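You operate a simulated robot arm through the tools that you are given. There is no shell and no other tool.

The job below is to be done with a simulated robot arm. You get a single attempt, and the scene is never put back.

TASK
Brush the dusty block clean in the green vice beside it.
Fine: brush only while it is gripped, with the brush by the vice; then free it and put both back. Set down upright: short brush. What is to be rubbed or washed off counts as gone when no trace of it is left.

The check looks at the end state, three seconds after you hand in, the way a careful person would. Anything else that was tipped, shoved, dropped, spilled or broken makes it a failure.

THE ROBOT
A 6-joint arm with a two-finger gripper, fixed in place. Base frame: the origin is on the floor under the middle of its stand, x ahead of it, y to its left, z up; the work surface is at about z = 0.8. Readings come in m, rad, newtons and seconds.
It reaches about 1.637 m from its shoulder. Its first joint turns from -2.897 to 2.897 rad. Payload 3.43 kg.
Tool frame: the origin (TCP) lies between the finger pads and is the grasp point; the fingertips stand 0.02 m ahead of it; z points along the fingers, y is the line along which they close. The gripper opens to 0.19 m; its body begins 0.248 m behind the TCP.
Orientation is that of the tool frame in the base frame, as a unit quaternion [w, x, y, z]. With the fingers straight down and closing along the base's y, the tool's x points along the base's -x, its y along +y and its z along -z.

THE INTERFACE
- The arm moves only by the tool move_arm. Its argument "steps" is text: rows parted by semicolons, each of 7 numbers parted by spaces: the shift along the tool's x, y, z in units of 25 mm (1.0 is 25 mm), then the turn, a rotation vector about the tool's x, y, z in units of 5 degrees (1.0 is 5 degrees), then the opening, from 0 (shut) to 1 (fully open). In form: x y z rx ry rz hand; .... A call has 1 to 20 rows; each row shifts and turns the commanded pose from where the row before left it, along the tool's axes as they then stand. A call with a number of a shift or a turn outside -1 to 1 is refused whole. Each row takes 0.2 s and may step no farther than 0.05 m and 0.15 rad from the row before; otherwise, or with a gripper value out of range, the whole call is refused. A pose out of reach is approached as far as the arm can. The call stops where the force on the tool passes 90 N (or 10 N more than at its start, if that is more) or the arm is blocked; 0.2 s more then pass. The fingers move at their own pace (about 0.045 m/s each) and stop on an object; they squeeze with about 31 N. The grip force told is the motor's: it shows also when the fingers shut on nothing. Time passes only in rows, and 0.2 s behind the last, so rows that do not move let the fingers close. The reply holds the time, the measured pose of the TCP, the force on the tool along the base axes, the opening and the grip force, in the units named above and with some noise, with the torque about the TCP (base axes, N m) and any sound that the robot's microphone picked up.
- Cameras (640 x 400 px; columns grow to the right, rows downward): "scene" is fixed at [0.0497, -0.5012, 1.394]; the picture's right is [0.88, -0.48, 0.00], its down [-0.14, -0.25, -0.96] and it looks along [0.46, 0.84, -0.29] (base axes); focal length 320 px, centre (320, 200). "wrist" rides on the gripper at [0.07, -0.008, -0.288] in the tool frame; the picture's right is [0.12, 0.99, 0.00], its down [-0.96, 0.12, -0.25] and it looks along [-0.25, 0.03, 0.97] (tool axes); focal length 261 px, centre (320, 200). There is no depth. A picture from a camera that has moved, and an enlarged one, comes with that camera's place and axes in the base frame and with its lens.
- grab_frame(camera): a new picture of that camera. It takes no simulated time.
- move_column(by): slides the trunk up (or, below 0, down) by that many m; the arm rides with it, the base frame stays. It gives what a move gives, with no picture.
- enlarge(camera, box): a new picture of the part [left, top, right, bottom] of that camera's present view, enlarged. It takes no simulated time.
- finish_job(): hands the job in; it is judged then, once.

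Places have to be worked out from the pictures, the camera data and where the tool is seen. Open the gripper and draw the arm clear of the work before you hand the job in, unless the task says otherwise.

The tools are called after ">>>" as a command line: name --argument value ..., lists and objects as JSON in quotes. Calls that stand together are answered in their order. move_arm: Moves the arm, as the interface text tells. Its arguments: {"type":"object","properties":{"steps":{"type":"string"}},"required":["steps"]} The other tools are called the same way: move_column (by) moves the trunk up or down; grab_frame (camera) takes a picture; enlarge (camera, box) takes an enlarged picture of a part of a camera's view; finish_job () hands the job in.

At the start:

```text
clock: 0.0
tool_pos: [0.6185, 0.4797, 1.1697]
ee_rot: [0.0, 0.0, 1.0, 0.0]
ft_force: [0.9, 0.4, 0.7]
ft_torque: [0.0, 0.01, 0.0]
opening: 0.1897
gripper_force: 0.1
trunk travel left (down, up): [-0.175, 0.065]
```

scene: 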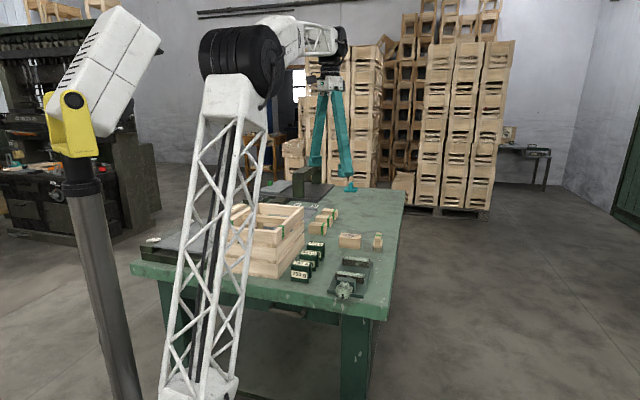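
wrist: 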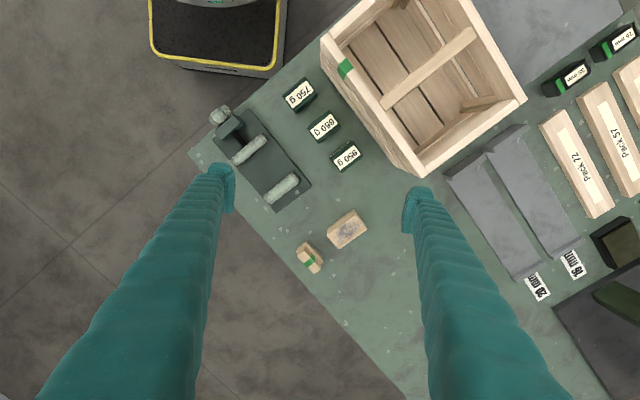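

I'll begin by looking closer at the bench with both cameras, to find the vice, the dusty block and the brush.

>>> enlarge --camera "scene" --box '[220, 180, 420, 305]'

>>> enlarge --camera "wrist" --box '[180, 60, 420, 290]'

>>> enlarge --camera "wrist" --box '[420, 0, 640, 400]'

```text
3.20 times, centred on (320, 242) of scene
camera zoom: at [0.0497, -0.5012, 1.394], right [0.88, -0.48, 0.0], down [-0.14, -0.25, -0.96], along [0.46, 0.84, -0.29], focal length 1024 px, centre (320, 64)
```

zoom: 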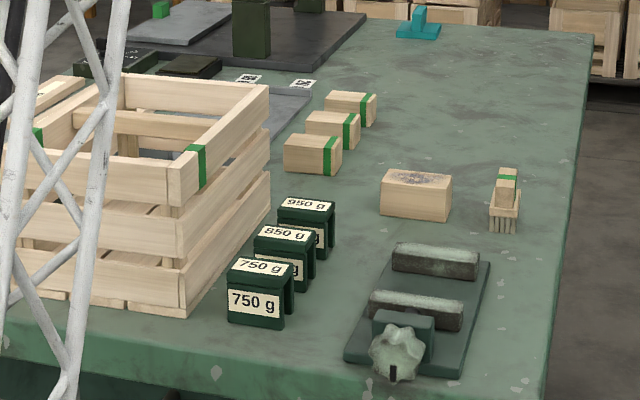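

```text
1.74 times, centred on (300, 175) of wrist
camera zoom: at [0.548, 0.4697, 1.46], right [-0.12, 0.99, 0.0], down [0.96, 0.12, 0.25], along [0.25, 0.03, -0.97], focal length 453 px, centre (355, 244)
```

zoom: 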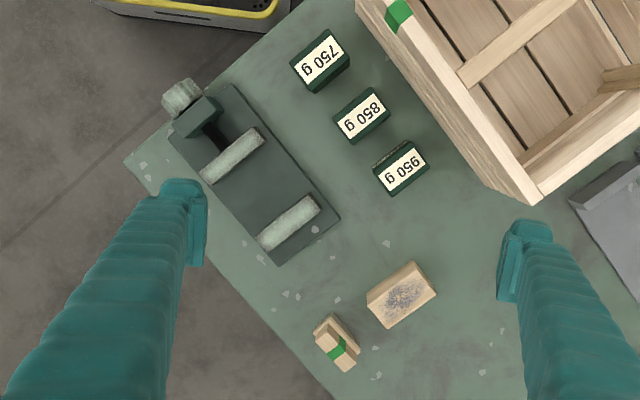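

```text
1.00 times, centred on (530, 200) of wrist (not enlarged: the box is as wide or as high as the picture)
camera zoom: at [0.548, 0.4697, 1.46], right [-0.12, 0.99, 0.0], down [0.96, 0.12, 0.25], along [0.25, 0.03, -0.97], focal length 261 px, centre (110, 200)
```

zoom: 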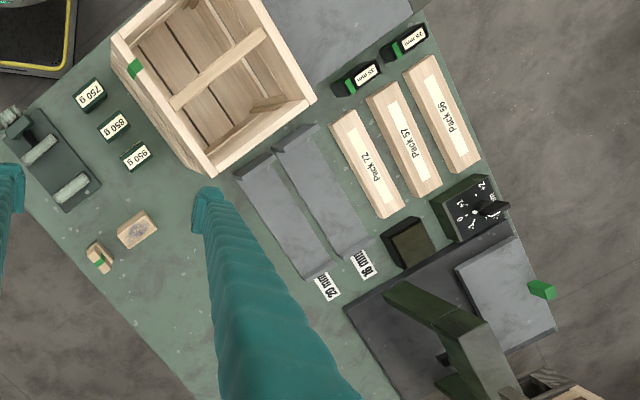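

The brush (green band) is near (0.85, 0.48), the dusty block is near (0.77, 0.56) with its mark on top, and the vice runs about 45° from its knob at (0.54, 0.24) to the far jaw at (0.69, 0.40). I move above the vice and turn the tool to match its axis, so I can look closely.

>>> move_arm --steps "0 -1 0.4 0 0 0 1; 0 -1 0.4 0 0 0 1; 0 -1 0.4 0 0 0 1; 0 -1 0.4 0 0 0 1; 0 -1 0.4 0 0 0 1; 0 -1 0.4 0 0 0 1; 0 0 0 0 0 -1 1; 0 0 0 0 0 -1 1; 0 0 0 0 0 -1 1; 0 0 0 0 0 -1 1; 0 0 0 0 0 -1 1; 0 0 0 0 0 -1 1; 0 0 0 0 0 -1 1; 0 0 0 0 0 -1 1; 0 0 0 0 0 -1 1"

>>> grab_frame --camera "wrist"

>>> grab_frame --camera "scene"

```text
clock: 3.2
tool_pos: [0.6197, 0.3291, 1.1098]
ee_rot: [-0.001, -0.383, 0.924, 0.0]
ft_force: [0.3, -0.4, -0.4]
ft_torque: [0.03, -0.02, 0.03]
opening: 0.1899
gripper_force: 0.1
trunk travel left (down, up): [-0.175, 0.065]
```

```text
taken
camera wrist: at [0.5753, 0.2721, 1.3994], right [-0.79, 0.62, 0.0], down [0.6, 0.76, 0.25], along [0.15, 0.19, -0.97], focal length 261 px, centre (320, 200)
```

wrist: 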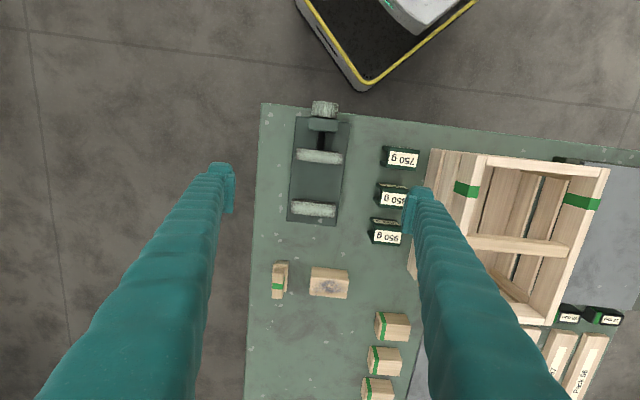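

```text
taken
```

scene: 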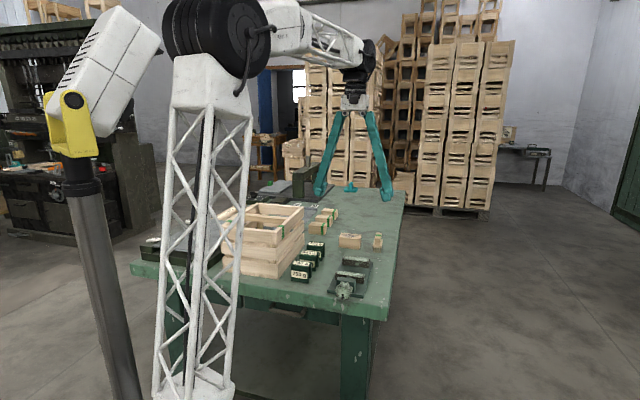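

The tool now lines up roughly with the vice. I enlarge the vice and knob, and the block and brush area.

>>> enlarge --camera "wrist" --box '[255, 90, 385, 235]'

>>> enlarge --camera "wrist" --box '[240, 240, 420, 400]'

>>> enlarge --camera "scene" --box '[315, 245, 395, 310]'

>>> enlarge --camera "scene" --box '[330, 220, 400, 260]'

```text
2.76 times, centred on (320, 162) of wrist
camera zoom: at [0.5753, 0.2721, 1.3994], right [-0.79, 0.62, 0.0], down [0.6, 0.76, 0.25], along [0.15, 0.19, -0.97], focal length 719 px, centre (320, 303)
```

zoom: 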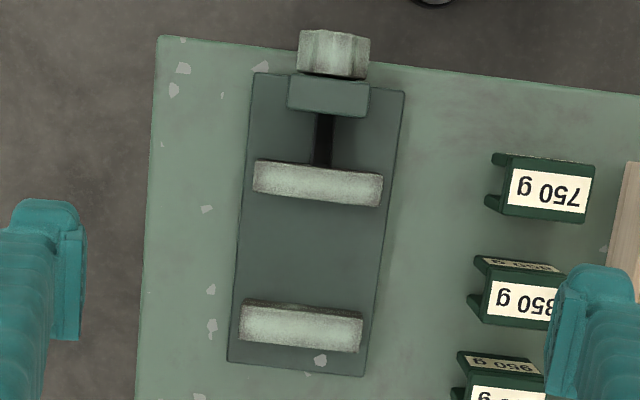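

```text
2.50 times, centred on (330, 320) of wrist
camera zoom: at [0.5753, 0.2721, 1.3994], right [-0.79, 0.62, 0.0], down [0.6, 0.76, 0.25], along [0.15, 0.19, -0.97], focal length 652 px, centre (295, -100)
```

zoom: 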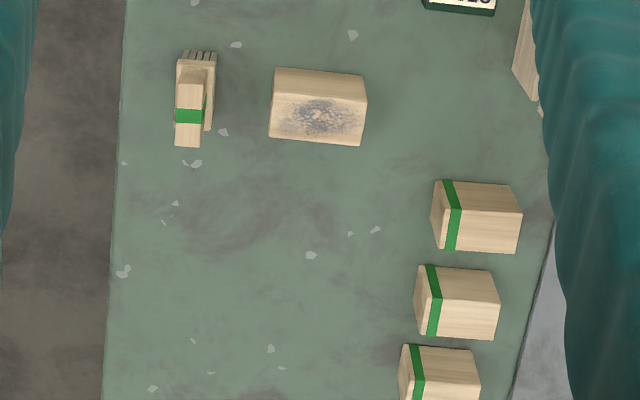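

```text
6.15 times, centred on (355, 278) of scene
camera zoom: at [0.0497, -0.5012, 1.394], right [0.88, -0.48, 0.0], down [-0.14, -0.25, -0.96], along [0.46, 0.84, -0.29], focal length 1970 px, centre (105, -277)
```

zoom: 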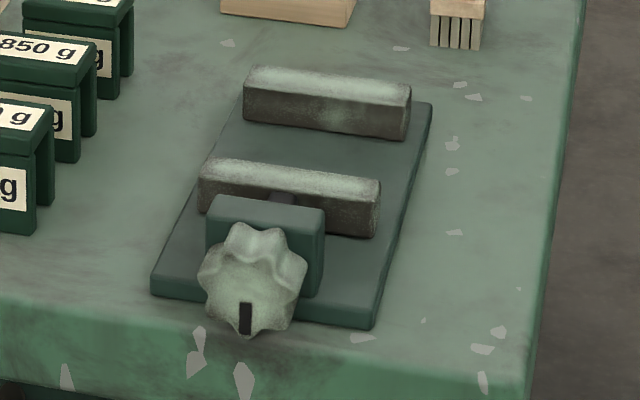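

```text
9.14 times, centred on (365, 240) of scene
camera zoom: at [0.0497, -0.5012, 1.394], right [0.88, -0.48, 0.0], down [-0.14, -0.25, -0.96], along [0.46, 0.84, -0.29], focal length 2926 px, centre (-91, -166)
```

zoom: 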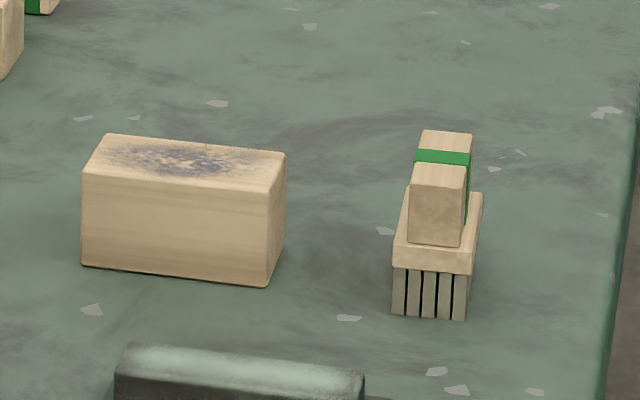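

I get the near (moving) jaw at about s=0.648 along the 45° axis, the far jaw at about 0.763, and the knob axis at z≈0.83, right at the table edge. Next I hover over the block for an accurate fix on it and the brush.

>>> move_arm --steps "-0.97 0.226 0.2 0 0 0 1; -0.97 0.226 0.2 0 0 0 1; -0.97 0.226 0.2 0 0 0 1; -0.97 0.226 0.2 0 0 0 1; -0.97 0.226 0.2 0 0 0 1; -0.97 0.226 0.2 0 0 0 1; -0.97 0.226 0.2 0 0 0 1; -0.97 0.226 0.2 0 0 0 1; -0.97 0.226 0.2 0 0 0 1; -0.97 0.226 0.2 0 0 0 1; -0.97 0.226 0.2 0 0 0 1; 0 0 0 0 0 0 1"

>>> grab_frame --camera "wrist"

>>> enlarge --camera "wrist" --box '[220, 130, 400, 250]'

>>> grab_frame --camera "scene"

```text
clock: 5.8
tool_pos: [0.7626, 0.5598, 1.0546]
ee_rot: [0.0, -0.383, 0.924, 0.0]
ft_force: [0.3, -0.4, 0.6]
ft_torque: [-0.03, 0.0, -0.03]
opening: 0.1899
gripper_force: 0.0
trunk travel left (down, up): [-0.175, 0.065]
```

```text
taken
camera wrist: at [0.7191, 0.5042, 1.3436], right [-0.79, 0.62, 0.0], down [0.6, 0.76, 0.25], along [0.15, 0.19, -0.97], focal length 261 px, centre (320, 200)
```

wrist: 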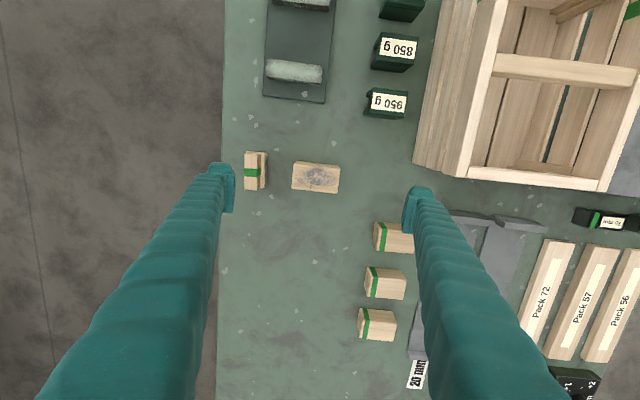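

```text
3.33 times, centred on (310, 190) of wrist
camera zoom: at [0.7191, 0.5042, 1.3436], right [-0.79, 0.62, 0.0], down [0.6, 0.76, 0.25], along [0.15, 0.19, -0.97], focal length 869 px, centre (353, 233)
```

zoom: 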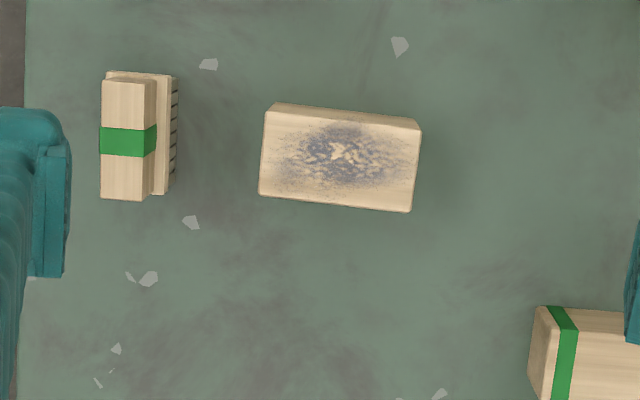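

```text
taken
```

scene: 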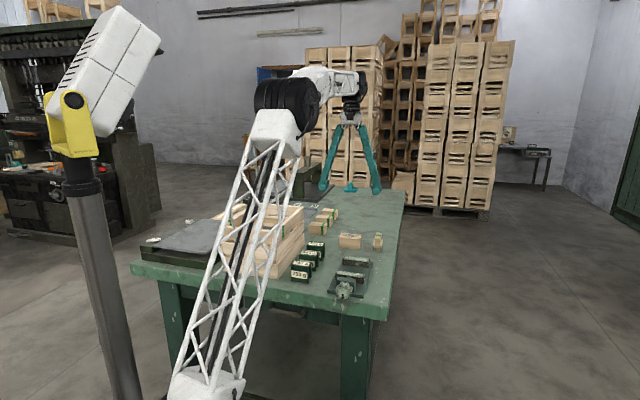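

The block is aligned with the vice axis: centre about (0.778, 0.567), roughly 0.09 × 0.048 m, about 0.05 high. I move over its centre with a narrower opening (to clear the brush) and lower to check again.

>>> move_arm --steps "-0.33 -0.05 0 0 0 0 0.605; -0.33 -0.05 0 0 0 0 0.605; 0 0 1 0 0 0 0.605; 0 0 1 0 0 0 0.605; 0 0 1 0 0 0 0.605; 0 0 1 0 0 0 0.605; 0 0 1 0 0 0 0.605; 0 0 0 0 0 0 0.605; 0 0 0 0 0 0 0.605"

>>> grab_frame --camera "wrist"

>>> enlarge --camera "wrist" --box '[200, 120, 440, 270]'

>>> enlarge --camera "scene" --box '[310, 150, 410, 260]'

```text
clock: 7.8
tool_pos: [0.7768, 0.5721, 0.9317]
ee_rot: [-0.001, -0.382, 0.924, -0.001]
ft_force: [0.0, 0.6, -0.1]
ft_torque: [-0.04, 0.02, -0.01]
opening: 0.115
gripper_force: 0.0
trunk travel left (down, up): [-0.175, 0.065]
```

```text
taken
camera wrist: at [0.7325, 0.5156, 1.221], right [-0.79, 0.62, 0.0], down [0.6, 0.76, 0.25], along [0.15, 0.19, -0.97], focal length 261 px, centre (320, 200)
```

wrist: 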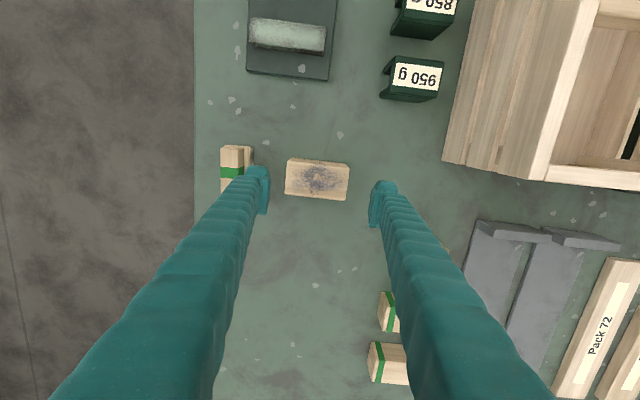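

```text
2.67 times, centred on (320, 195) of wrist
camera zoom: at [0.7325, 0.5156, 1.221], right [-0.79, 0.62, 0.0], down [0.6, 0.76, 0.25], along [0.15, 0.19, -0.97], focal length 695 px, centre (320, 213)
```

zoom: 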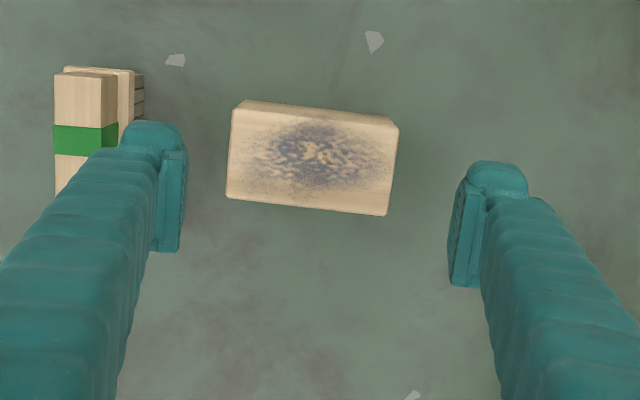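

```text
3.64 times, centred on (360, 205) of scene
camera zoom: at [0.0497, -0.5012, 1.394], right [0.88, -0.48, 0.0], down [-0.14, -0.25, -0.96], along [0.46, 0.84, -0.29], focal length 1164 px, centre (174, 182)
```

zoom: 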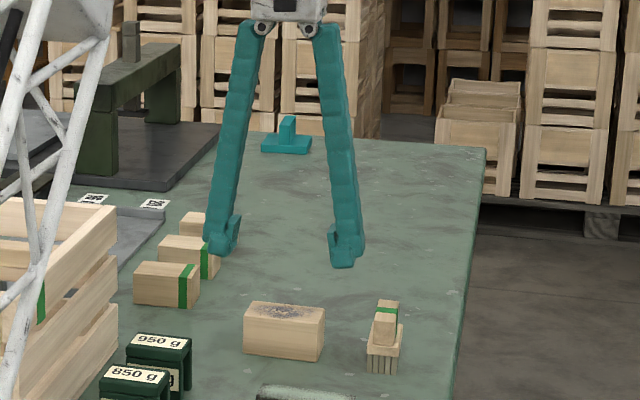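

The block's centre re-measures to s≈0.951, p≈-0.1495 (x≈0.778, y≈0.567), with its top at about 0.848. The left finger clears the brush by about 15 mm, so I go down around the block and close gently.

>>> move_arm --steps "0.1 -0.1 1 0 0 0 0.605; 0 0 1 0 0 0 0.605; 0 0 1 0 0 0 0.605; 0 0 1 0 0 0 0.605; 0 0 0 0 0 0 0.605"

>>> enlarge --camera "wrist" --box '[200, 120, 440, 270]'

>>> enlarge --camera "scene" --box '[310, 180, 410, 260]'

```text
clock: 9.0
tool_pos: [0.7768, 0.5694, 0.8296]
ee_rot: [0.0, -0.382, 0.924, 0.0]
ft_force: [-0.5, -0.9, 0.1]
ft_torque: [-0.01, 0.01, -0.01]
opening: 0.1149
gripper_force: 0.0
trunk travel left (down, up): [-0.175, 0.065]
```

```text
2.67 times, centred on (320, 195) of wrist
camera zoom: at [0.7324, 0.5122, 1.1198], right [-0.79, 0.62, 0.0], down [0.6, 0.76, 0.25], along [0.15, 0.19, -0.97], focal length 695 px, centre (320, 213)
```

zoom: 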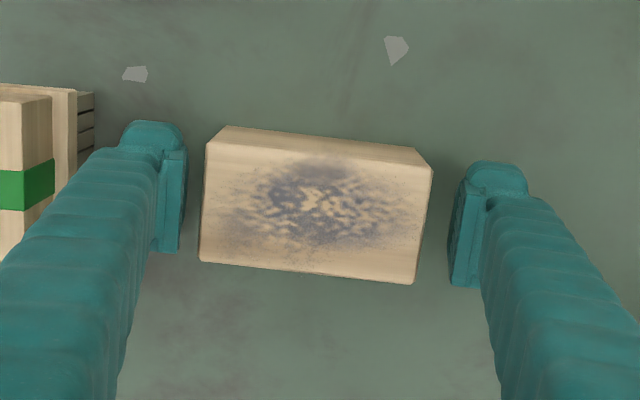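

```text
5.00 times, centred on (360, 220) of scene
camera zoom: at [0.0497, -0.5012, 1.394], right [0.88, -0.48, 0.0], down [-0.14, -0.25, -0.96], along [0.46, 0.84, -0.29], focal length 1600 px, centre (120, 100)
```

zoom: 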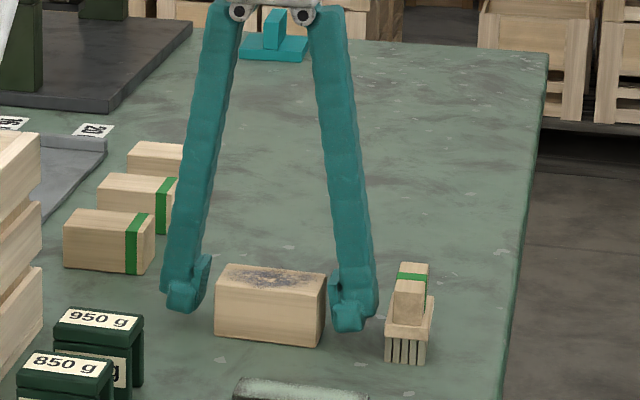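

Both fingers straddle the block cleanly. I close and hold.

>>> move_arm --steps "0 0 0 0 0 0 0.3; 0 0 0 0 0 0 0.3; 0 0 0 0 0 0 0.2; 0 0 0 0 0 0 0; 0 0 0 0 0 0 0"

>>> enlarge --camera "wrist" --box '[200, 120, 440, 270]'

```text
clock: 10.2
tool_pos: [0.7766, 0.5685, 0.8298]
ee_rot: [0.0, -0.383, 0.924, 0.0]
ft_force: [0.9, 0.2, 0.0]
ft_torque: [0.01, -0.03, 0.03]
opening: 0.0914
gripper_force: 31.0
trunk travel left (down, up): [-0.175, 0.065]
```

```text
2.67 times, centred on (320, 195) of wrist
camera zoom: at [0.7324, 0.5121, 1.1201], right [-0.79, 0.62, 0.0], down [0.6, 0.76, 0.25], along [0.15, 0.19, -0.97], focal length 695 px, centre (320, 213)
```

zoom: 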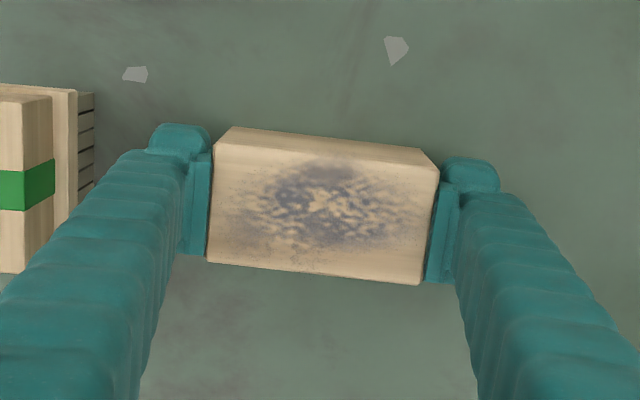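

The block is held (opening 0.0914, 31 N). I lift it straight up and carry it over the middle of the jaw gap at s≈0.708, p≈-0.209.

>>> move_arm --steps "0 0 -0.5 0 0 0 0; 0 0 -1 0 0 0 0; 0 0 -1 0 0 0 0; 0 0 -1 0 0 0 0; 0 0 -1 0 0 0 0; 0 0 -0.5 0 0 0 0; 0.97 -0.249 0 0 0 0 0; 0.97 -0.249 0 0 0 0 0; 0.97 -0.249 0 0 0 0 0; 0.97 -0.249 0 0 0 0 0; 0.97 -0.249 0 0 0 0 0; 0.97 -0.249 0 0 0 0 0; 0.97 -0.249 0 0 0 0 0; 0.97 -0.249 0 0 0 0 0; 0.97 -0.249 0 0 0 0 0; 0.97 -0.249 0 0 0 0 0; 0 0 0 0 0 0 0; 0 0 0 0 0 0 0"

>>> grab_frame --camera "wrist"

>>> enlarge --camera "wrist" --box '[200, 70, 440, 270]'

>>> enlarge --camera "scene" --box '[290, 190, 410, 310]'

```text
clock: 14.0
tool_pos: [0.6489, 0.3515, 0.9558]
ee_rot: [0.001, -0.382, 0.924, 0.0]
ft_force: [0.4, -0.6, -2.0]
ft_torque: [0.02, 0.01, 0.0]
opening: 0.0918
gripper_force: 31.0
trunk travel left (down, up): [-0.175, 0.065]
```

```text
taken
camera wrist: at [0.6046, 0.2946, 1.245], right [-0.79, 0.62, 0.0], down [0.6, 0.76, 0.25], along [0.15, 0.19, -0.97], focal length 261 px, centre (320, 200)
```

wrist: 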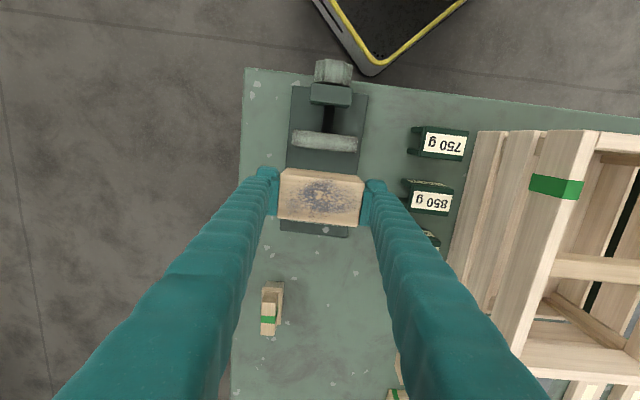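

```text
2.00 times, centred on (320, 170) of wrist
camera zoom: at [0.6046, 0.2946, 1.245], right [-0.79, 0.62, 0.0], down [0.6, 0.76, 0.25], along [0.15, 0.19, -0.97], focal length 521 px, centre (320, 260)
```

zoom: 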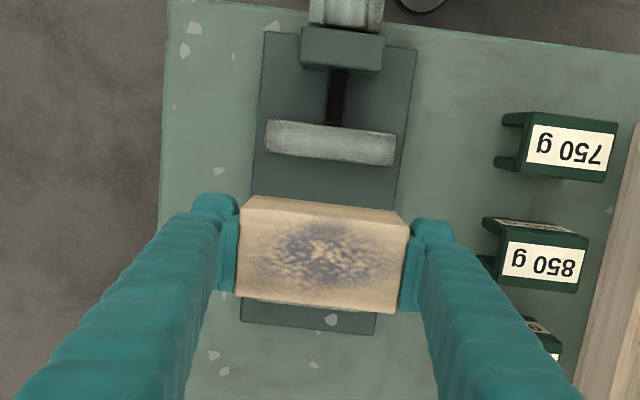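

```text
3.33 times, centred on (350, 250) of scene
camera zoom: at [0.0497, -0.5012, 1.394], right [0.88, -0.48, 0.0], down [-0.14, -0.25, -0.96], along [0.46, 0.84, -0.29], focal length 1067 px, centre (220, 33)
```

zoom: 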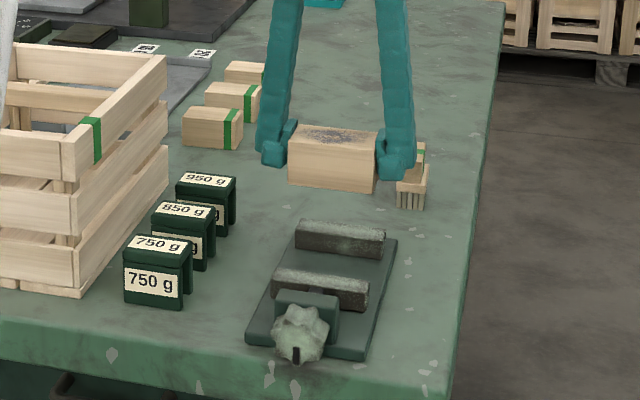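

The block is aligned over the gap: TCP s=0.707, p=-0.210, against jaws at about 0.658 and 0.750 with centre p≈-0.2096. I lower it most of the way.

>>> move_arm --steps "0 0 1 0 0 0 0; 0 0 1 0 0 0 0; 0 0 1 0 0 0 0; 0 0 0.9 0 0 0 0; 0 0 0 0 0 0 0"

>>> enlarge --camera "wrist" --box '[200, 70, 440, 270]'

>>> enlarge --camera "scene" --box '[310, 230, 400, 310]'

```text
clock: 15.2
tool_pos: [0.6493, 0.3524, 0.8572]
ee_rot: [0.001, -0.383, 0.924, 0.001]
ft_force: [0.2, -0.2, -0.5]
ft_torque: [-0.03, -0.02, -0.01]
opening: 0.0918
gripper_force: 31.0
trunk travel left (down, up): [-0.175, 0.065]
```

```text
2.00 times, centred on (320, 170) of wrist
camera zoom: at [0.6042, 0.2957, 1.1479], right [-0.79, 0.62, 0.0], down [0.6, 0.76, 0.25], along [0.15, 0.19, -0.97], focal length 521 px, centre (320, 260)
```

zoom: 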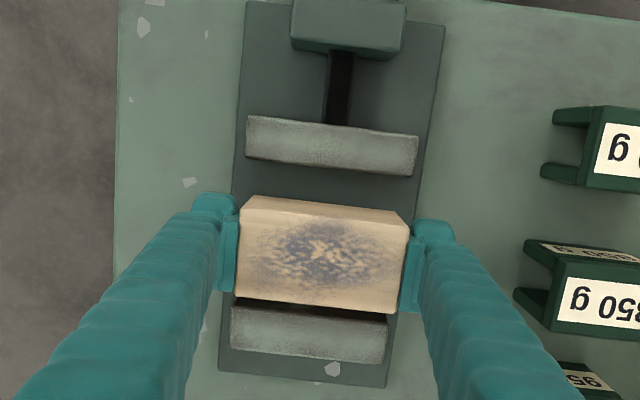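

```text
5.00 times, centred on (355, 270) of scene
camera zoom: at [0.0497, -0.5012, 1.394], right [0.88, -0.48, 0.0], down [-0.14, -0.25, -0.96], along [0.46, 0.84, -0.29], focal length 1600 px, centre (145, -150)
```

zoom: 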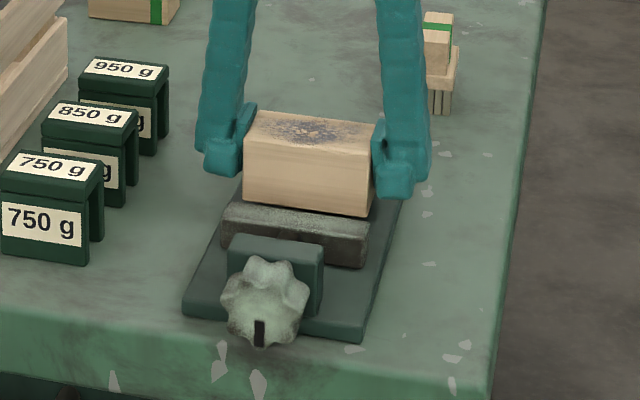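

The block sits between the jaws with room on both sides. I lower it in small steps until it touches the plate.

>>> move_arm --steps "0 0 0.12 0 0 0 0; 0 0 0.12 0 0 0 0; 0 0 0.1 0 0 0 0; 0 0 0 0 0 0 0"

```text
clock: 16.2
tool_pos: [0.6485, 0.352, 0.8484]
ee_rot: [0.0, -0.383, 0.924, 0.0]
ft_force: [-0.4, 0.5, -0.5]
ft_torque: [-0.02, 0.0, -0.01]
opening: 0.0918
gripper_force: 30.9
trunk travel left (down, up): [-0.175, 0.065]
```

>>> move_arm --steps "0 0 0.04 0 0 0 0; 0 0 0.04 0 0 0 0; 0 0 0 0 0 0 0"

>>> enlarge --camera "scene" --box '[320, 240, 380, 300]'

```text
clock: 17.0
tool_pos: [0.6495, 0.3518, 0.8466]
ee_rot: [0.0, -0.383, 0.924, 0.0]
ft_force: [0.1, 0.4, -1.3]
ft_torque: [0.01, 0.0, -0.03]
opening: 0.0918
gripper_force: 31.6
trunk travel left (down, up): [-0.175, 0.065]
```

```text
6.67 times, centred on (350, 270) of scene
camera zoom: at [0.0497, -0.5012, 1.394], right [0.88, -0.48, 0.0], down [-0.14, -0.25, -0.96], along [0.46, 0.84, -0.29], focal length 2134 px, centre (120, -267)
```

zoom: 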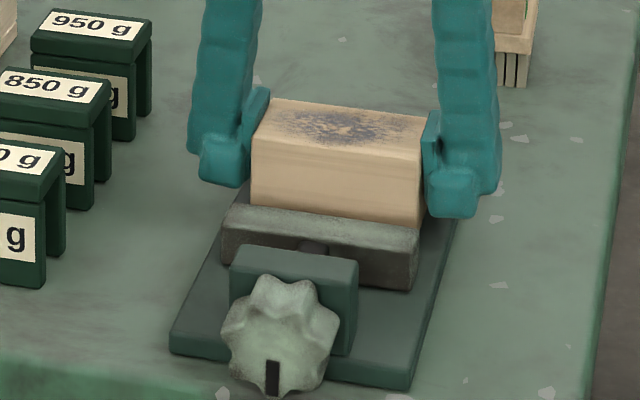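

No contact force yet, so I continue down in 1–2 mm steps.

>>> move_arm --steps "0 0 0.04 0 0 0 0; 0 0 0.04 0 0 0 0; 0 0 0 0 0 0 0"

```text
clock: 17.8
tool_pos: [0.6482, 0.353, 0.8453]
ee_rot: [0.0, -0.383, 0.924, 0.0]
ft_force: [-0.9, -0.6, -1.0]
ft_torque: [-0.01, 0.01, -0.01]
opening: 0.0916
gripper_force: 31.2
trunk travel left (down, up): [-0.175, 0.065]
```

>>> move_arm --steps "0 0 0.04 0 0 0 0; 0 0 0.04 0 0 0 0; 0 0 0 0 0 0 0"

```text
clock: 18.6
tool_pos: [0.6486, 0.3525, 0.8441]
ee_rot: [0.001, -0.382, 0.924, -0.001]
ft_force: [-1.4, -3.0, 22.7]
ft_torque: [-0.25, 0.34, 0.01]
opening: 0.0918
gripper_force: 31.2
trunk travel left (down, up): [-0.175, 0.065]
```

Contact at z≈0.8445 (22.7 N). I relieve the force slightly, open the fingers and lift away.

>>> move_arm --steps "0 0 -0.04 0 0 0 0; 0 0 0 0 0 0 0.55; 0 0 0 0 0 0 0.605; 0 0 0 0 0 0 0.605; 0 0 0 0 0 0 0.605; 0 0 -0.5 0 0 0 0.605; 0 0 -1 0 0 0 0.605; 0 0 -1 0 0 0 0.605; 0 0 -1 0 0 0 0.605; 0 0 -1 0 0 0 0.605; 0 0 0 0 0 0 0.605"

>>> grab_frame --camera "wrist"

>>> enlarge --camera "wrist" --box '[200, 40, 440, 270]'

>>> enlarge --camera "scene" --box '[310, 240, 400, 310]'

```text
clock: 21.0
tool_pos: [0.6495, 0.3531, 0.9571]
ee_rot: [0.0, -0.383, 0.924, 0.0]
ft_force: [-0.7, 0.2, 0.1]
ft_torque: [0.01, 0.01, -0.04]
opening: 0.1148
gripper_force: 0.1
trunk travel left (down, up): [-0.175, 0.065]
```

```text
taken
camera wrist: at [0.6054, 0.296, 1.248], right [-0.79, 0.62, 0.0], down [0.6, 0.76, 0.25], along [0.15, 0.19, -0.97], focal length 261 px, centre (320, 200)
```

wrist: 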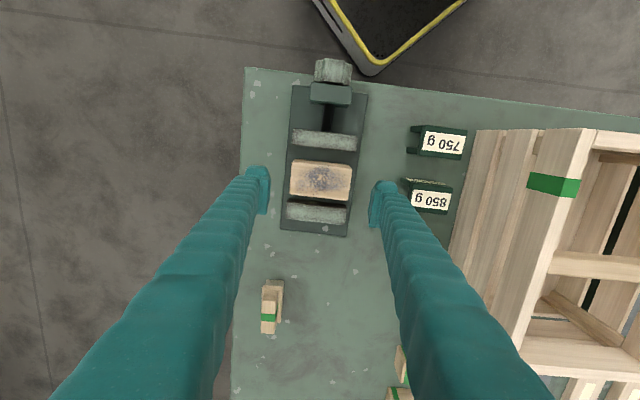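

```text
1.74 times, centred on (320, 155) of wrist
camera zoom: at [0.6054, 0.296, 1.248], right [-0.79, 0.62, 0.0], down [0.6, 0.76, 0.25], along [0.15, 0.19, -0.97], focal length 453 px, centre (320, 278)
```

zoom: 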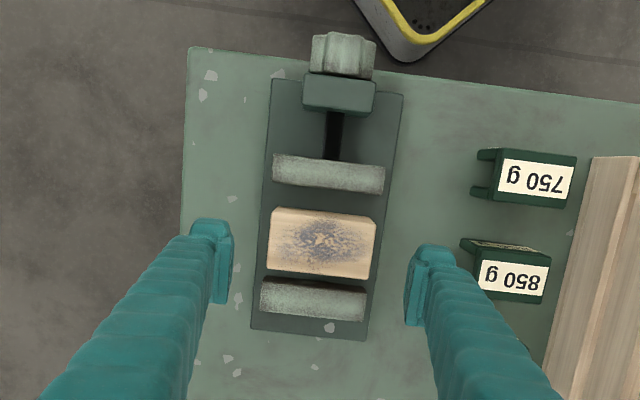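

```text
5.71 times, centred on (355, 275) of scene
camera zoom: at [0.0497, -0.5012, 1.394], right [0.88, -0.48, 0.0], down [-0.14, -0.25, -0.96], along [0.46, 0.84, -0.29], focal length 1829 px, centre (120, -229)
```

zoom: 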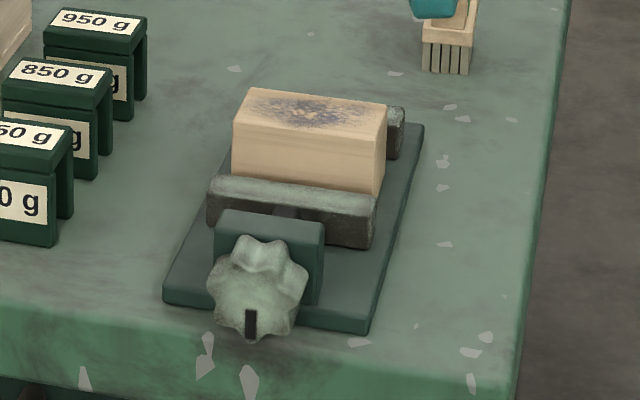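

The block rests between the jaws. Before approaching the knob I study the fingertip shape and the knob's outline.

>>> enlarge --camera "wrist" --box '[235, 150, 295, 230]'

>>> enlarge --camera "wrist" --box '[290, 50, 380, 120]'

>>> enlarge --camera "scene" --box '[330, 265, 370, 300]'

>>> enlarge --camera "scene" --box '[300, 80, 410, 260]'

```text
5.00 times, centred on (265, 190) of wrist
camera zoom: at [0.6054, 0.296, 1.248], right [-0.79, 0.62, 0.0], down [0.6, 0.76, 0.25], along [0.15, 0.19, -0.97], focal length 1303 px, centre (595, 250)
```

zoom: 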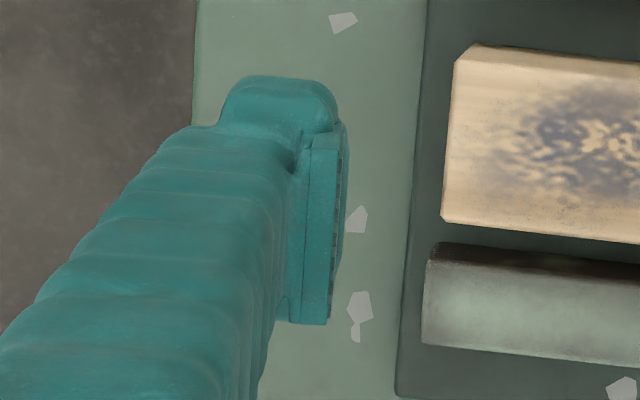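

```text
5.71 times, centred on (335, 85) of wrist
camera zoom: at [0.6054, 0.296, 1.248], right [-0.79, 0.62, 0.0], down [0.6, 0.76, 0.25], along [0.15, 0.19, -0.97], focal length 1489 px, centre (234, 857)
```

zoom: 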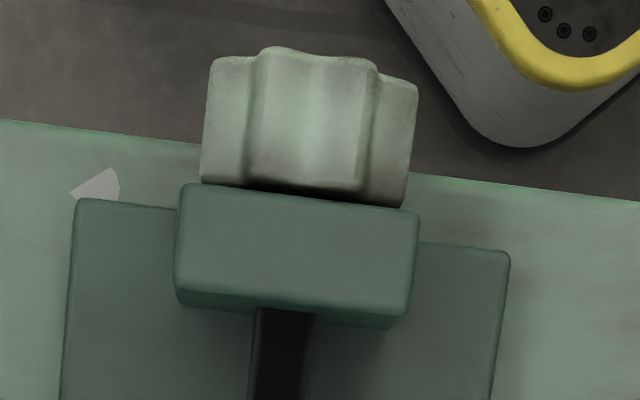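

```text
11.43 times, centred on (350, 282) of scene
camera zoom: at [0.0497, -0.5012, 1.394], right [0.88, -0.48, 0.0], down [-0.14, -0.25, -0.96], along [0.46, 0.84, -0.29], focal length 3658 px, centre (-23, -743)
```

zoom: 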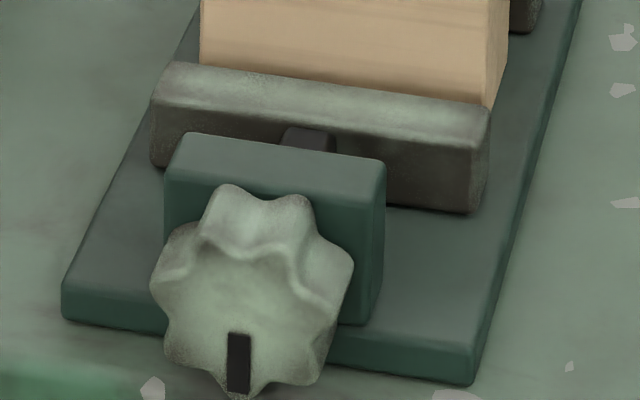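

```text
2.22 times, centred on (355, 170) of scene
camera zoom: at [0.0497, -0.5012, 1.394], right [0.88, -0.48, 0.0], down [-0.14, -0.25, -0.96], along [0.46, 0.84, -0.29], focal length 711 px, centre (242, 267)
```

zoom: 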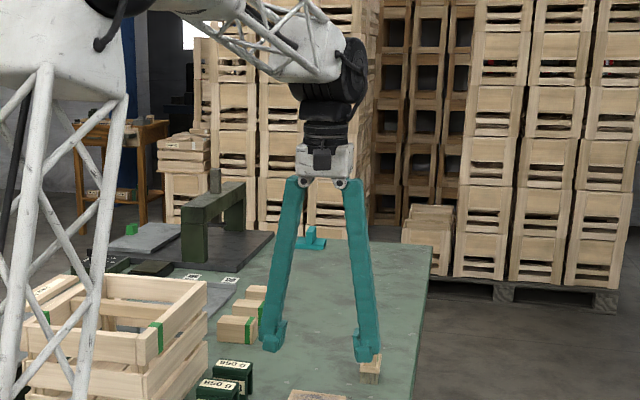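

The knob spans s≈0.540–0.569 with its axis at p≈-0.2096, z≈0.829, radius ≈0.027, and the table edge is at s≈0.552. I move out over the knob's outer end with vertical fingers, staying high, to check alignment.

>>> move_arm --steps "0.89 0 0 0 0 0 0.53; 0.89 0 0 0 0 0 0.53; 0.89 0 0 0 0 0 0.53; 0.89 0 0 0 0 0 0.53; 0.89 0 0 0 0 0 0.53; 0.89 0 0 0 0 0 0.53; 0.89 0 0 0 0 0 0.53; 0.89 0 0 0 0 0 0.53; 0 0 0 0 0 0 0.53; 0 0 0 0 0 0 0.53"

>>> grab_frame --camera "wrist"

>>> grab_frame --camera "scene"

>>> enlarge --camera "scene" --box '[270, 190, 420, 310]'

```text
clock: 23.2
tool_pos: [0.5217, 0.2269, 0.9582]
ee_rot: [0.0, -0.383, 0.924, 0.001]
ft_force: [-0.8, 0.1, -0.9]
ft_torque: [0.0, 0.01, 0.03]
opening: 0.1005
gripper_force: 0.1
trunk travel left (down, up): [-0.175, 0.065]
```

```text
taken
camera wrist: at [0.4786, 0.1708, 1.2478], right [-0.79, 0.62, 0.0], down [0.6, 0.76, 0.25], along [0.15, 0.19, -0.97], focal length 261 px, centre (320, 200)
```

wrist: 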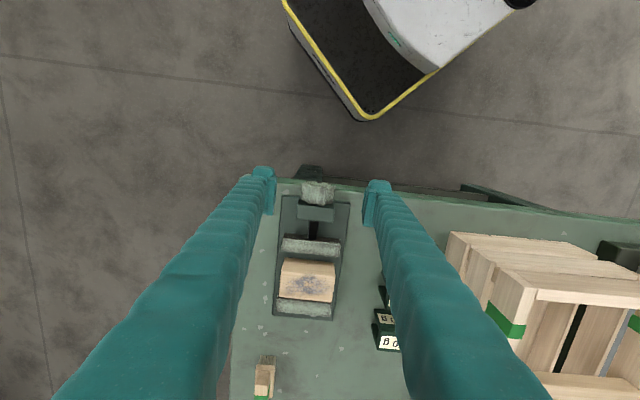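

```text
taken
```

scene: 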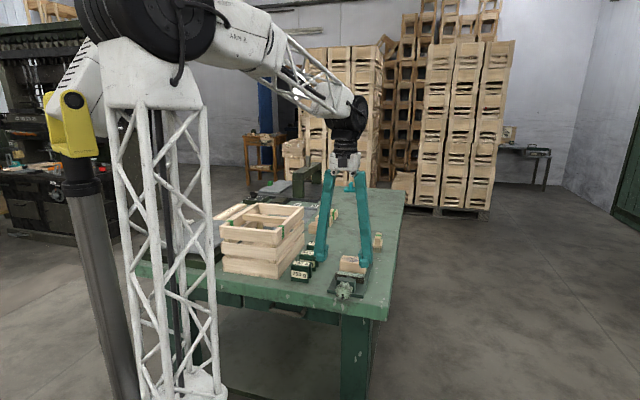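

```text
3.33 times, centred on (345, 250) of scene
camera zoom: at [0.0497, -0.5012, 1.394], right [0.88, -0.48, 0.0], down [-0.14, -0.25, -0.96], along [0.46, 0.84, -0.29], focal length 1067 px, centre (237, 33)
```

zoom: 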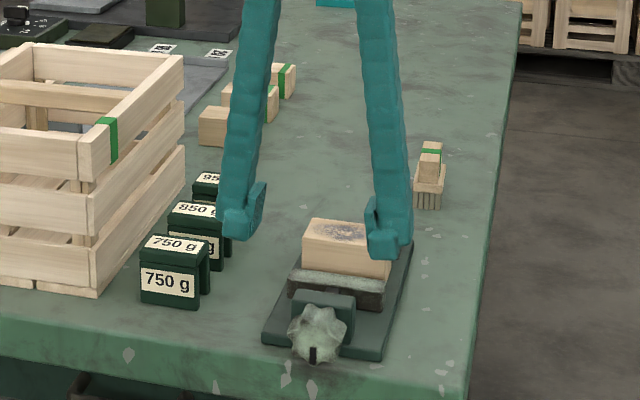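

Alignment looks good: TCP at s=0.529, p=-0.208. I lower the open fingers around the outer end of the knob to its axis height.

>>> move_arm --steps "-0.05 -0.04 1 0 0 0 0.53; 0 0 1 0 0 0 0.53; 0 0 1 0 0 0 0.53; 0 0 1 0 0 0 0.53; 0 0 0.6 0 0 0 0.53; 0 0 0.5 0 0 0 0.53; 0 0 0 0 0 0 0.53"

>>> enlarge --camera "wrist" --box '[230, 130, 410, 300]'

>>> enlarge --camera "scene" --box '[310, 230, 400, 310]'

```text
clock: 24.8
tool_pos: [0.525, 0.2269, 0.8308]
ee_rot: [0.0, -0.384, 0.924, 0.0]
ft_force: [0.0, -0.9, -0.2]
ft_torque: [-0.01, 0.0, 0.01]
opening: 0.101
gripper_force: 0.2
trunk travel left (down, up): [-0.175, 0.065]
```

```text
2.35 times, centred on (320, 215) of wrist
camera zoom: at [0.4802, 0.1705, 1.1202], right [-0.79, 0.62, 0.0], down [0.6, 0.76, 0.25], along [0.15, 0.19, -0.97], focal length 613 px, centre (320, 165)
```

zoom: 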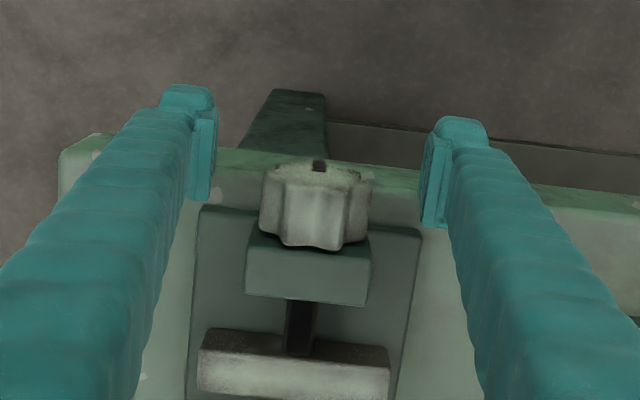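

```text
5.00 times, centred on (355, 270) of scene
camera zoom: at [0.0497, -0.5012, 1.394], right [0.88, -0.48, 0.0], down [-0.14, -0.25, -0.96], along [0.46, 0.84, -0.29], focal length 1600 px, centre (145, -150)
```

zoom: 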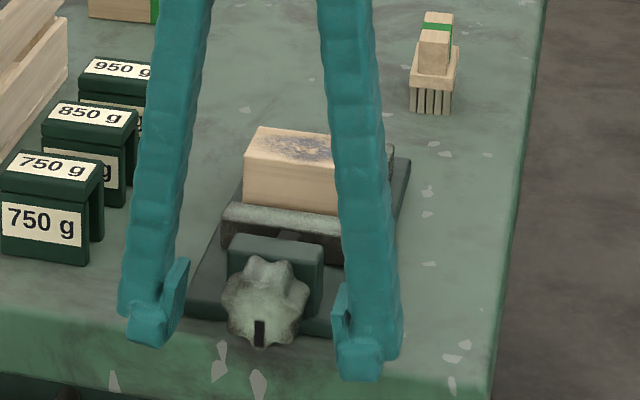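

The fingers bracket the outer half of the knob. I close on it and read the grip.

>>> move_arm --steps "0 0 0 0 0 0 0.4; 0 0 0 0 0 0 0.2; 0 0 0 0 0 0 0; 0 0 0 0 0 0 0; 0 0 0 0 0 0 0"

>>> enlarge --camera "wrist" --box '[230, 130, 410, 300]'

>>> enlarge --camera "scene" --box '[310, 230, 400, 310]'

```text
clock: 26.0
tool_pos: [0.524, 0.2281, 0.831]
ee_rot: [0.0, -0.383, 0.924, 0.0]
ft_force: [-2.5, 1.9, -0.6]
ft_torque: [-0.01, 0.03, -0.21]
opening: 0.0498
gripper_force: 44.8
trunk travel left (down, up): [-0.175, 0.065]
```

```text
2.35 times, centred on (320, 215) of wrist
camera zoom: at [0.4801, 0.1707, 1.1203], right [-0.79, 0.62, 0.0], down [0.6, 0.76, 0.25], along [0.15, 0.19, -0.97], focal length 613 px, centre (320, 165)
```

zoom: 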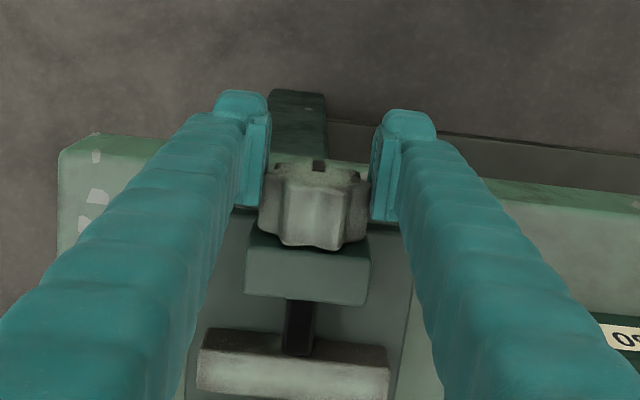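

```text
5.00 times, centred on (355, 270) of scene
camera zoom: at [0.0497, -0.5012, 1.394], right [0.88, -0.48, 0.0], down [-0.14, -0.25, -0.96], along [0.46, 0.84, -0.29], focal length 1600 px, centre (145, -150)
```

zoom: 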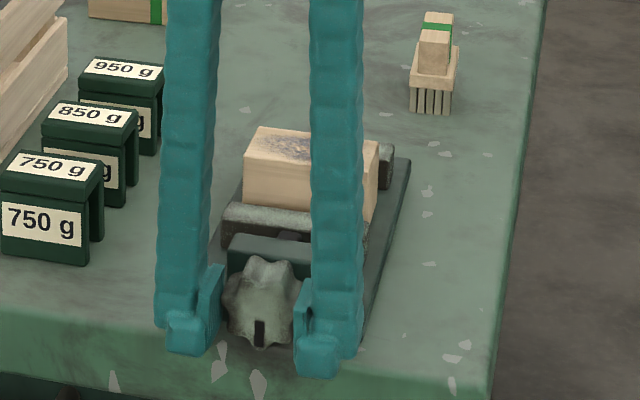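

The knob is held (opening 0.050, 45 N). I try a 20° clockwise turn (seen from the knob end) about its axis and check the jaw and the mark.

>>> move_arm --steps "0 0 0 -0.5 0 0 0; 0 0 0 -0.5 0 0 0; 0 0 0 -0.5 0 0 0; 0 0 0 -0.5 0 0 0; 0 0 0 -0.5 0 0 0; 0 0 0 -0.5 0 0 0; 0 0 0 -0.5 0 0 0; 0 0 0 -0.5 0 0 0; 0 0 0 0 0 0 0"

>>> enlarge --camera "wrist" --box '[230, 130, 410, 300]'

>>> enlarge --camera "scene" --box '[310, 230, 400, 310]'

```text
clock: 28.0
tool_pos: [0.5243, 0.2282, 0.8305]
ee_rot: [-0.065, -0.378, 0.91, 0.161]
ft_force: [-15.3, 11.5, 36.4]
ft_torque: [0.37, -0.42, -0.03]
opening: 0.0497
gripper_force: 45.4
trunk travel left (down, up): [-0.175, 0.065]
```

```text
2.35 times, centred on (320, 215) of wrist
camera zoom: at [0.5488, 0.1017, 1.1], right [-0.74, 0.57, 0.34], down [0.66, 0.7, 0.27], along [-0.08, 0.43, -0.9], focal length 613 px, centre (320, 165)
```

zoom: 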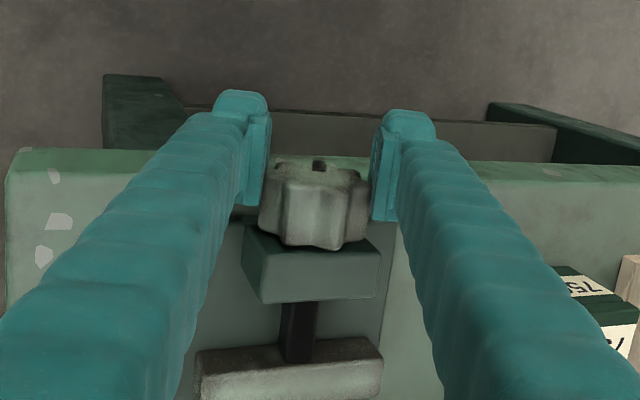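

```text
5.00 times, centred on (355, 270) of scene
camera zoom: at [0.0497, -0.5012, 1.394], right [0.88, -0.48, 0.0], down [-0.14, -0.25, -0.96], along [0.46, 0.84, -0.29], focal length 1600 px, centre (145, -150)
```

zoom: 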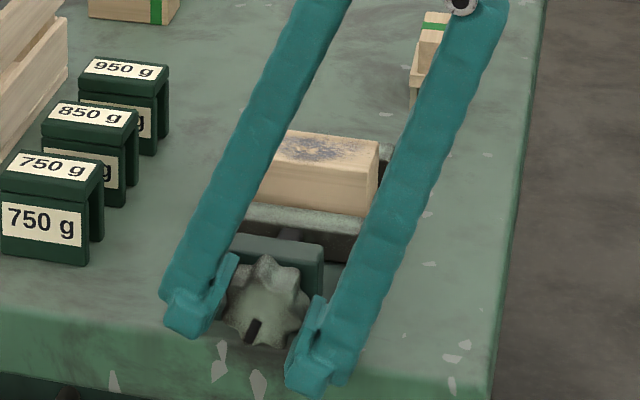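

The mark rotated with the gripper, so the grip drives the knob, but a sideways load has built up (36 N up, 19 N toward +p) because the tool axis is slightly off the knob axis. I shift about 1 mm in that direction to see how it relaxes.

>>> move_arm --steps "0 0.032 -0.031 0 0 0 0; 0 0 0 0 0 0 0"

```text
clock: 28.6
tool_pos: [0.5233, 0.2282, 0.8303]
ee_rot: [-0.067, -0.376, 0.91, 0.161]
ft_force: [-12.2, 9.2, 18.3]
ft_torque: [0.29, -0.34, -0.04]
opening: 0.0494
gripper_force: 44.9
trunk travel left (down, up): [-0.175, 0.065]
```

The force fell about 18 N/mm vertically and 8 N/mm sideways. I null the rest with a small shift.

>>> move_arm --steps "0 0.06 -0.015 0 0 0 0; 0 0 0 0 0 0 0"

```text
clock: 29.2
tool_pos: [0.5237, 0.2288, 0.8306]
ee_rot: [-0.067, -0.377, 0.91, 0.161]
ft_force: [-7.1, -4.5, -8.0]
ft_torque: [0.16, -0.15, 0.37]
opening: 0.0498
gripper_force: 44.7
trunk travel left (down, up): [-0.175, 0.065]
```

The load is near zero now. The implied true axis is about 6 mm above and 3 mm to the -p side of the TCP, so I turn another 20° with matching compensation and check.

>>> move_arm --steps "0 0.02 -0.011 -1 0 0 0; 0 0.02 -0.011 -1 0 0 0; 0 0.02 -0.011 -1 0 0 0; 0 0.02 -0.011 -1 0 0 0; 0 0 0 0 0 0 0"

>>> enlarge --camera "wrist" --box '[230, 130, 410, 300]'

>>> enlarge --camera "scene" --box '[310, 230, 400, 310]'

>>> grab_frame --camera "scene"

```text
clock: 30.1
tool_pos: [0.5246, 0.225, 0.8369]
ee_rot: [-0.117, -0.366, 0.879, 0.284]
ft_force: [7.4, -62.3, 50.2]
ft_torque: [-3.61, -1.34, -1.48]
opening: 0.0495
gripper_force: 44.8
trunk travel left (down, up): [-0.175, 0.065]
stopped in row 4: the force on the tool passed its limit at 98 N (the readings are from after the stop); the commanded pose is now the measured one
```

```text
2.35 times, centred on (320, 215) of wrist
camera zoom: at [0.5983, 0.0502, 1.066], right [-0.66, 0.48, 0.58], down [0.71, 0.65, 0.27], along [-0.25, 0.59, -0.77], focal length 613 px, centre (320, 165)
```

zoom: 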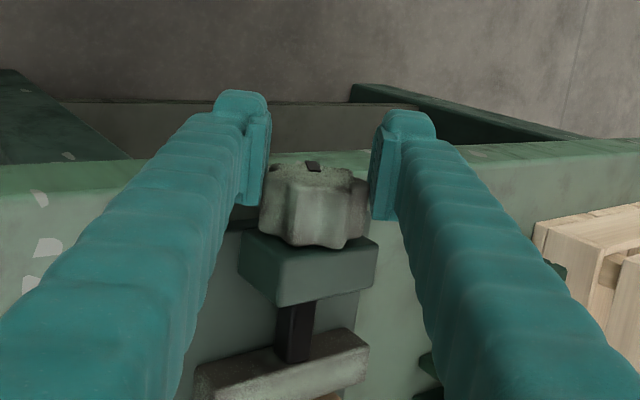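

```text
5.00 times, centred on (355, 270) of scene
camera zoom: at [0.0497, -0.5012, 1.394], right [0.88, -0.48, 0.0], down [-0.14, -0.25, -0.96], along [0.46, 0.84, -0.29], focal length 1600 px, centre (145, -150)
```

zoom: 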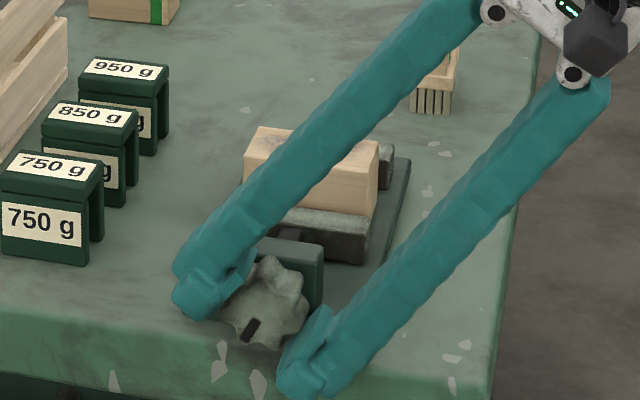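

```text
taken
```

scene: 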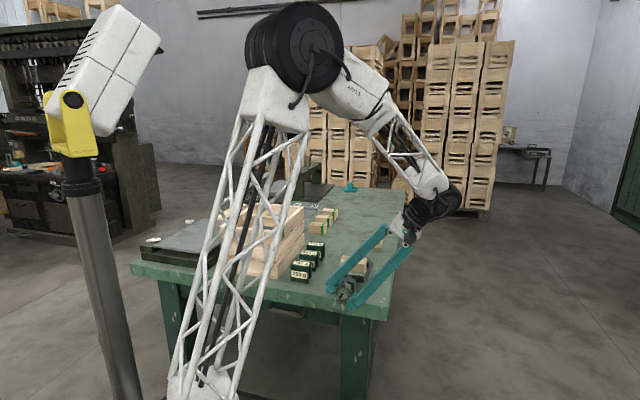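

The load spiked because the lower finger met the table edge at this tilt. The mark shows the knob did turn with me. I back the tilt off 10°, release, draw out along -s, and look at the jaw.

>>> move_arm --steps "0 0 0 1 0 0 0; 0 0 0 1 0 0 0; 0 0 0 0 0 0 0"

```text
clock: 30.9
tool_pos: [0.5236, 0.2277, 0.8331]
ee_rot: [-0.086, -0.375, 0.9, 0.208]
ft_force: [11.2, -62.0, 5.5]
ft_torque: [0.05, -0.47, -1.49]
opening: 0.0495
gripper_force: 45.1
trunk travel left (down, up): [-0.175, 0.065]
```

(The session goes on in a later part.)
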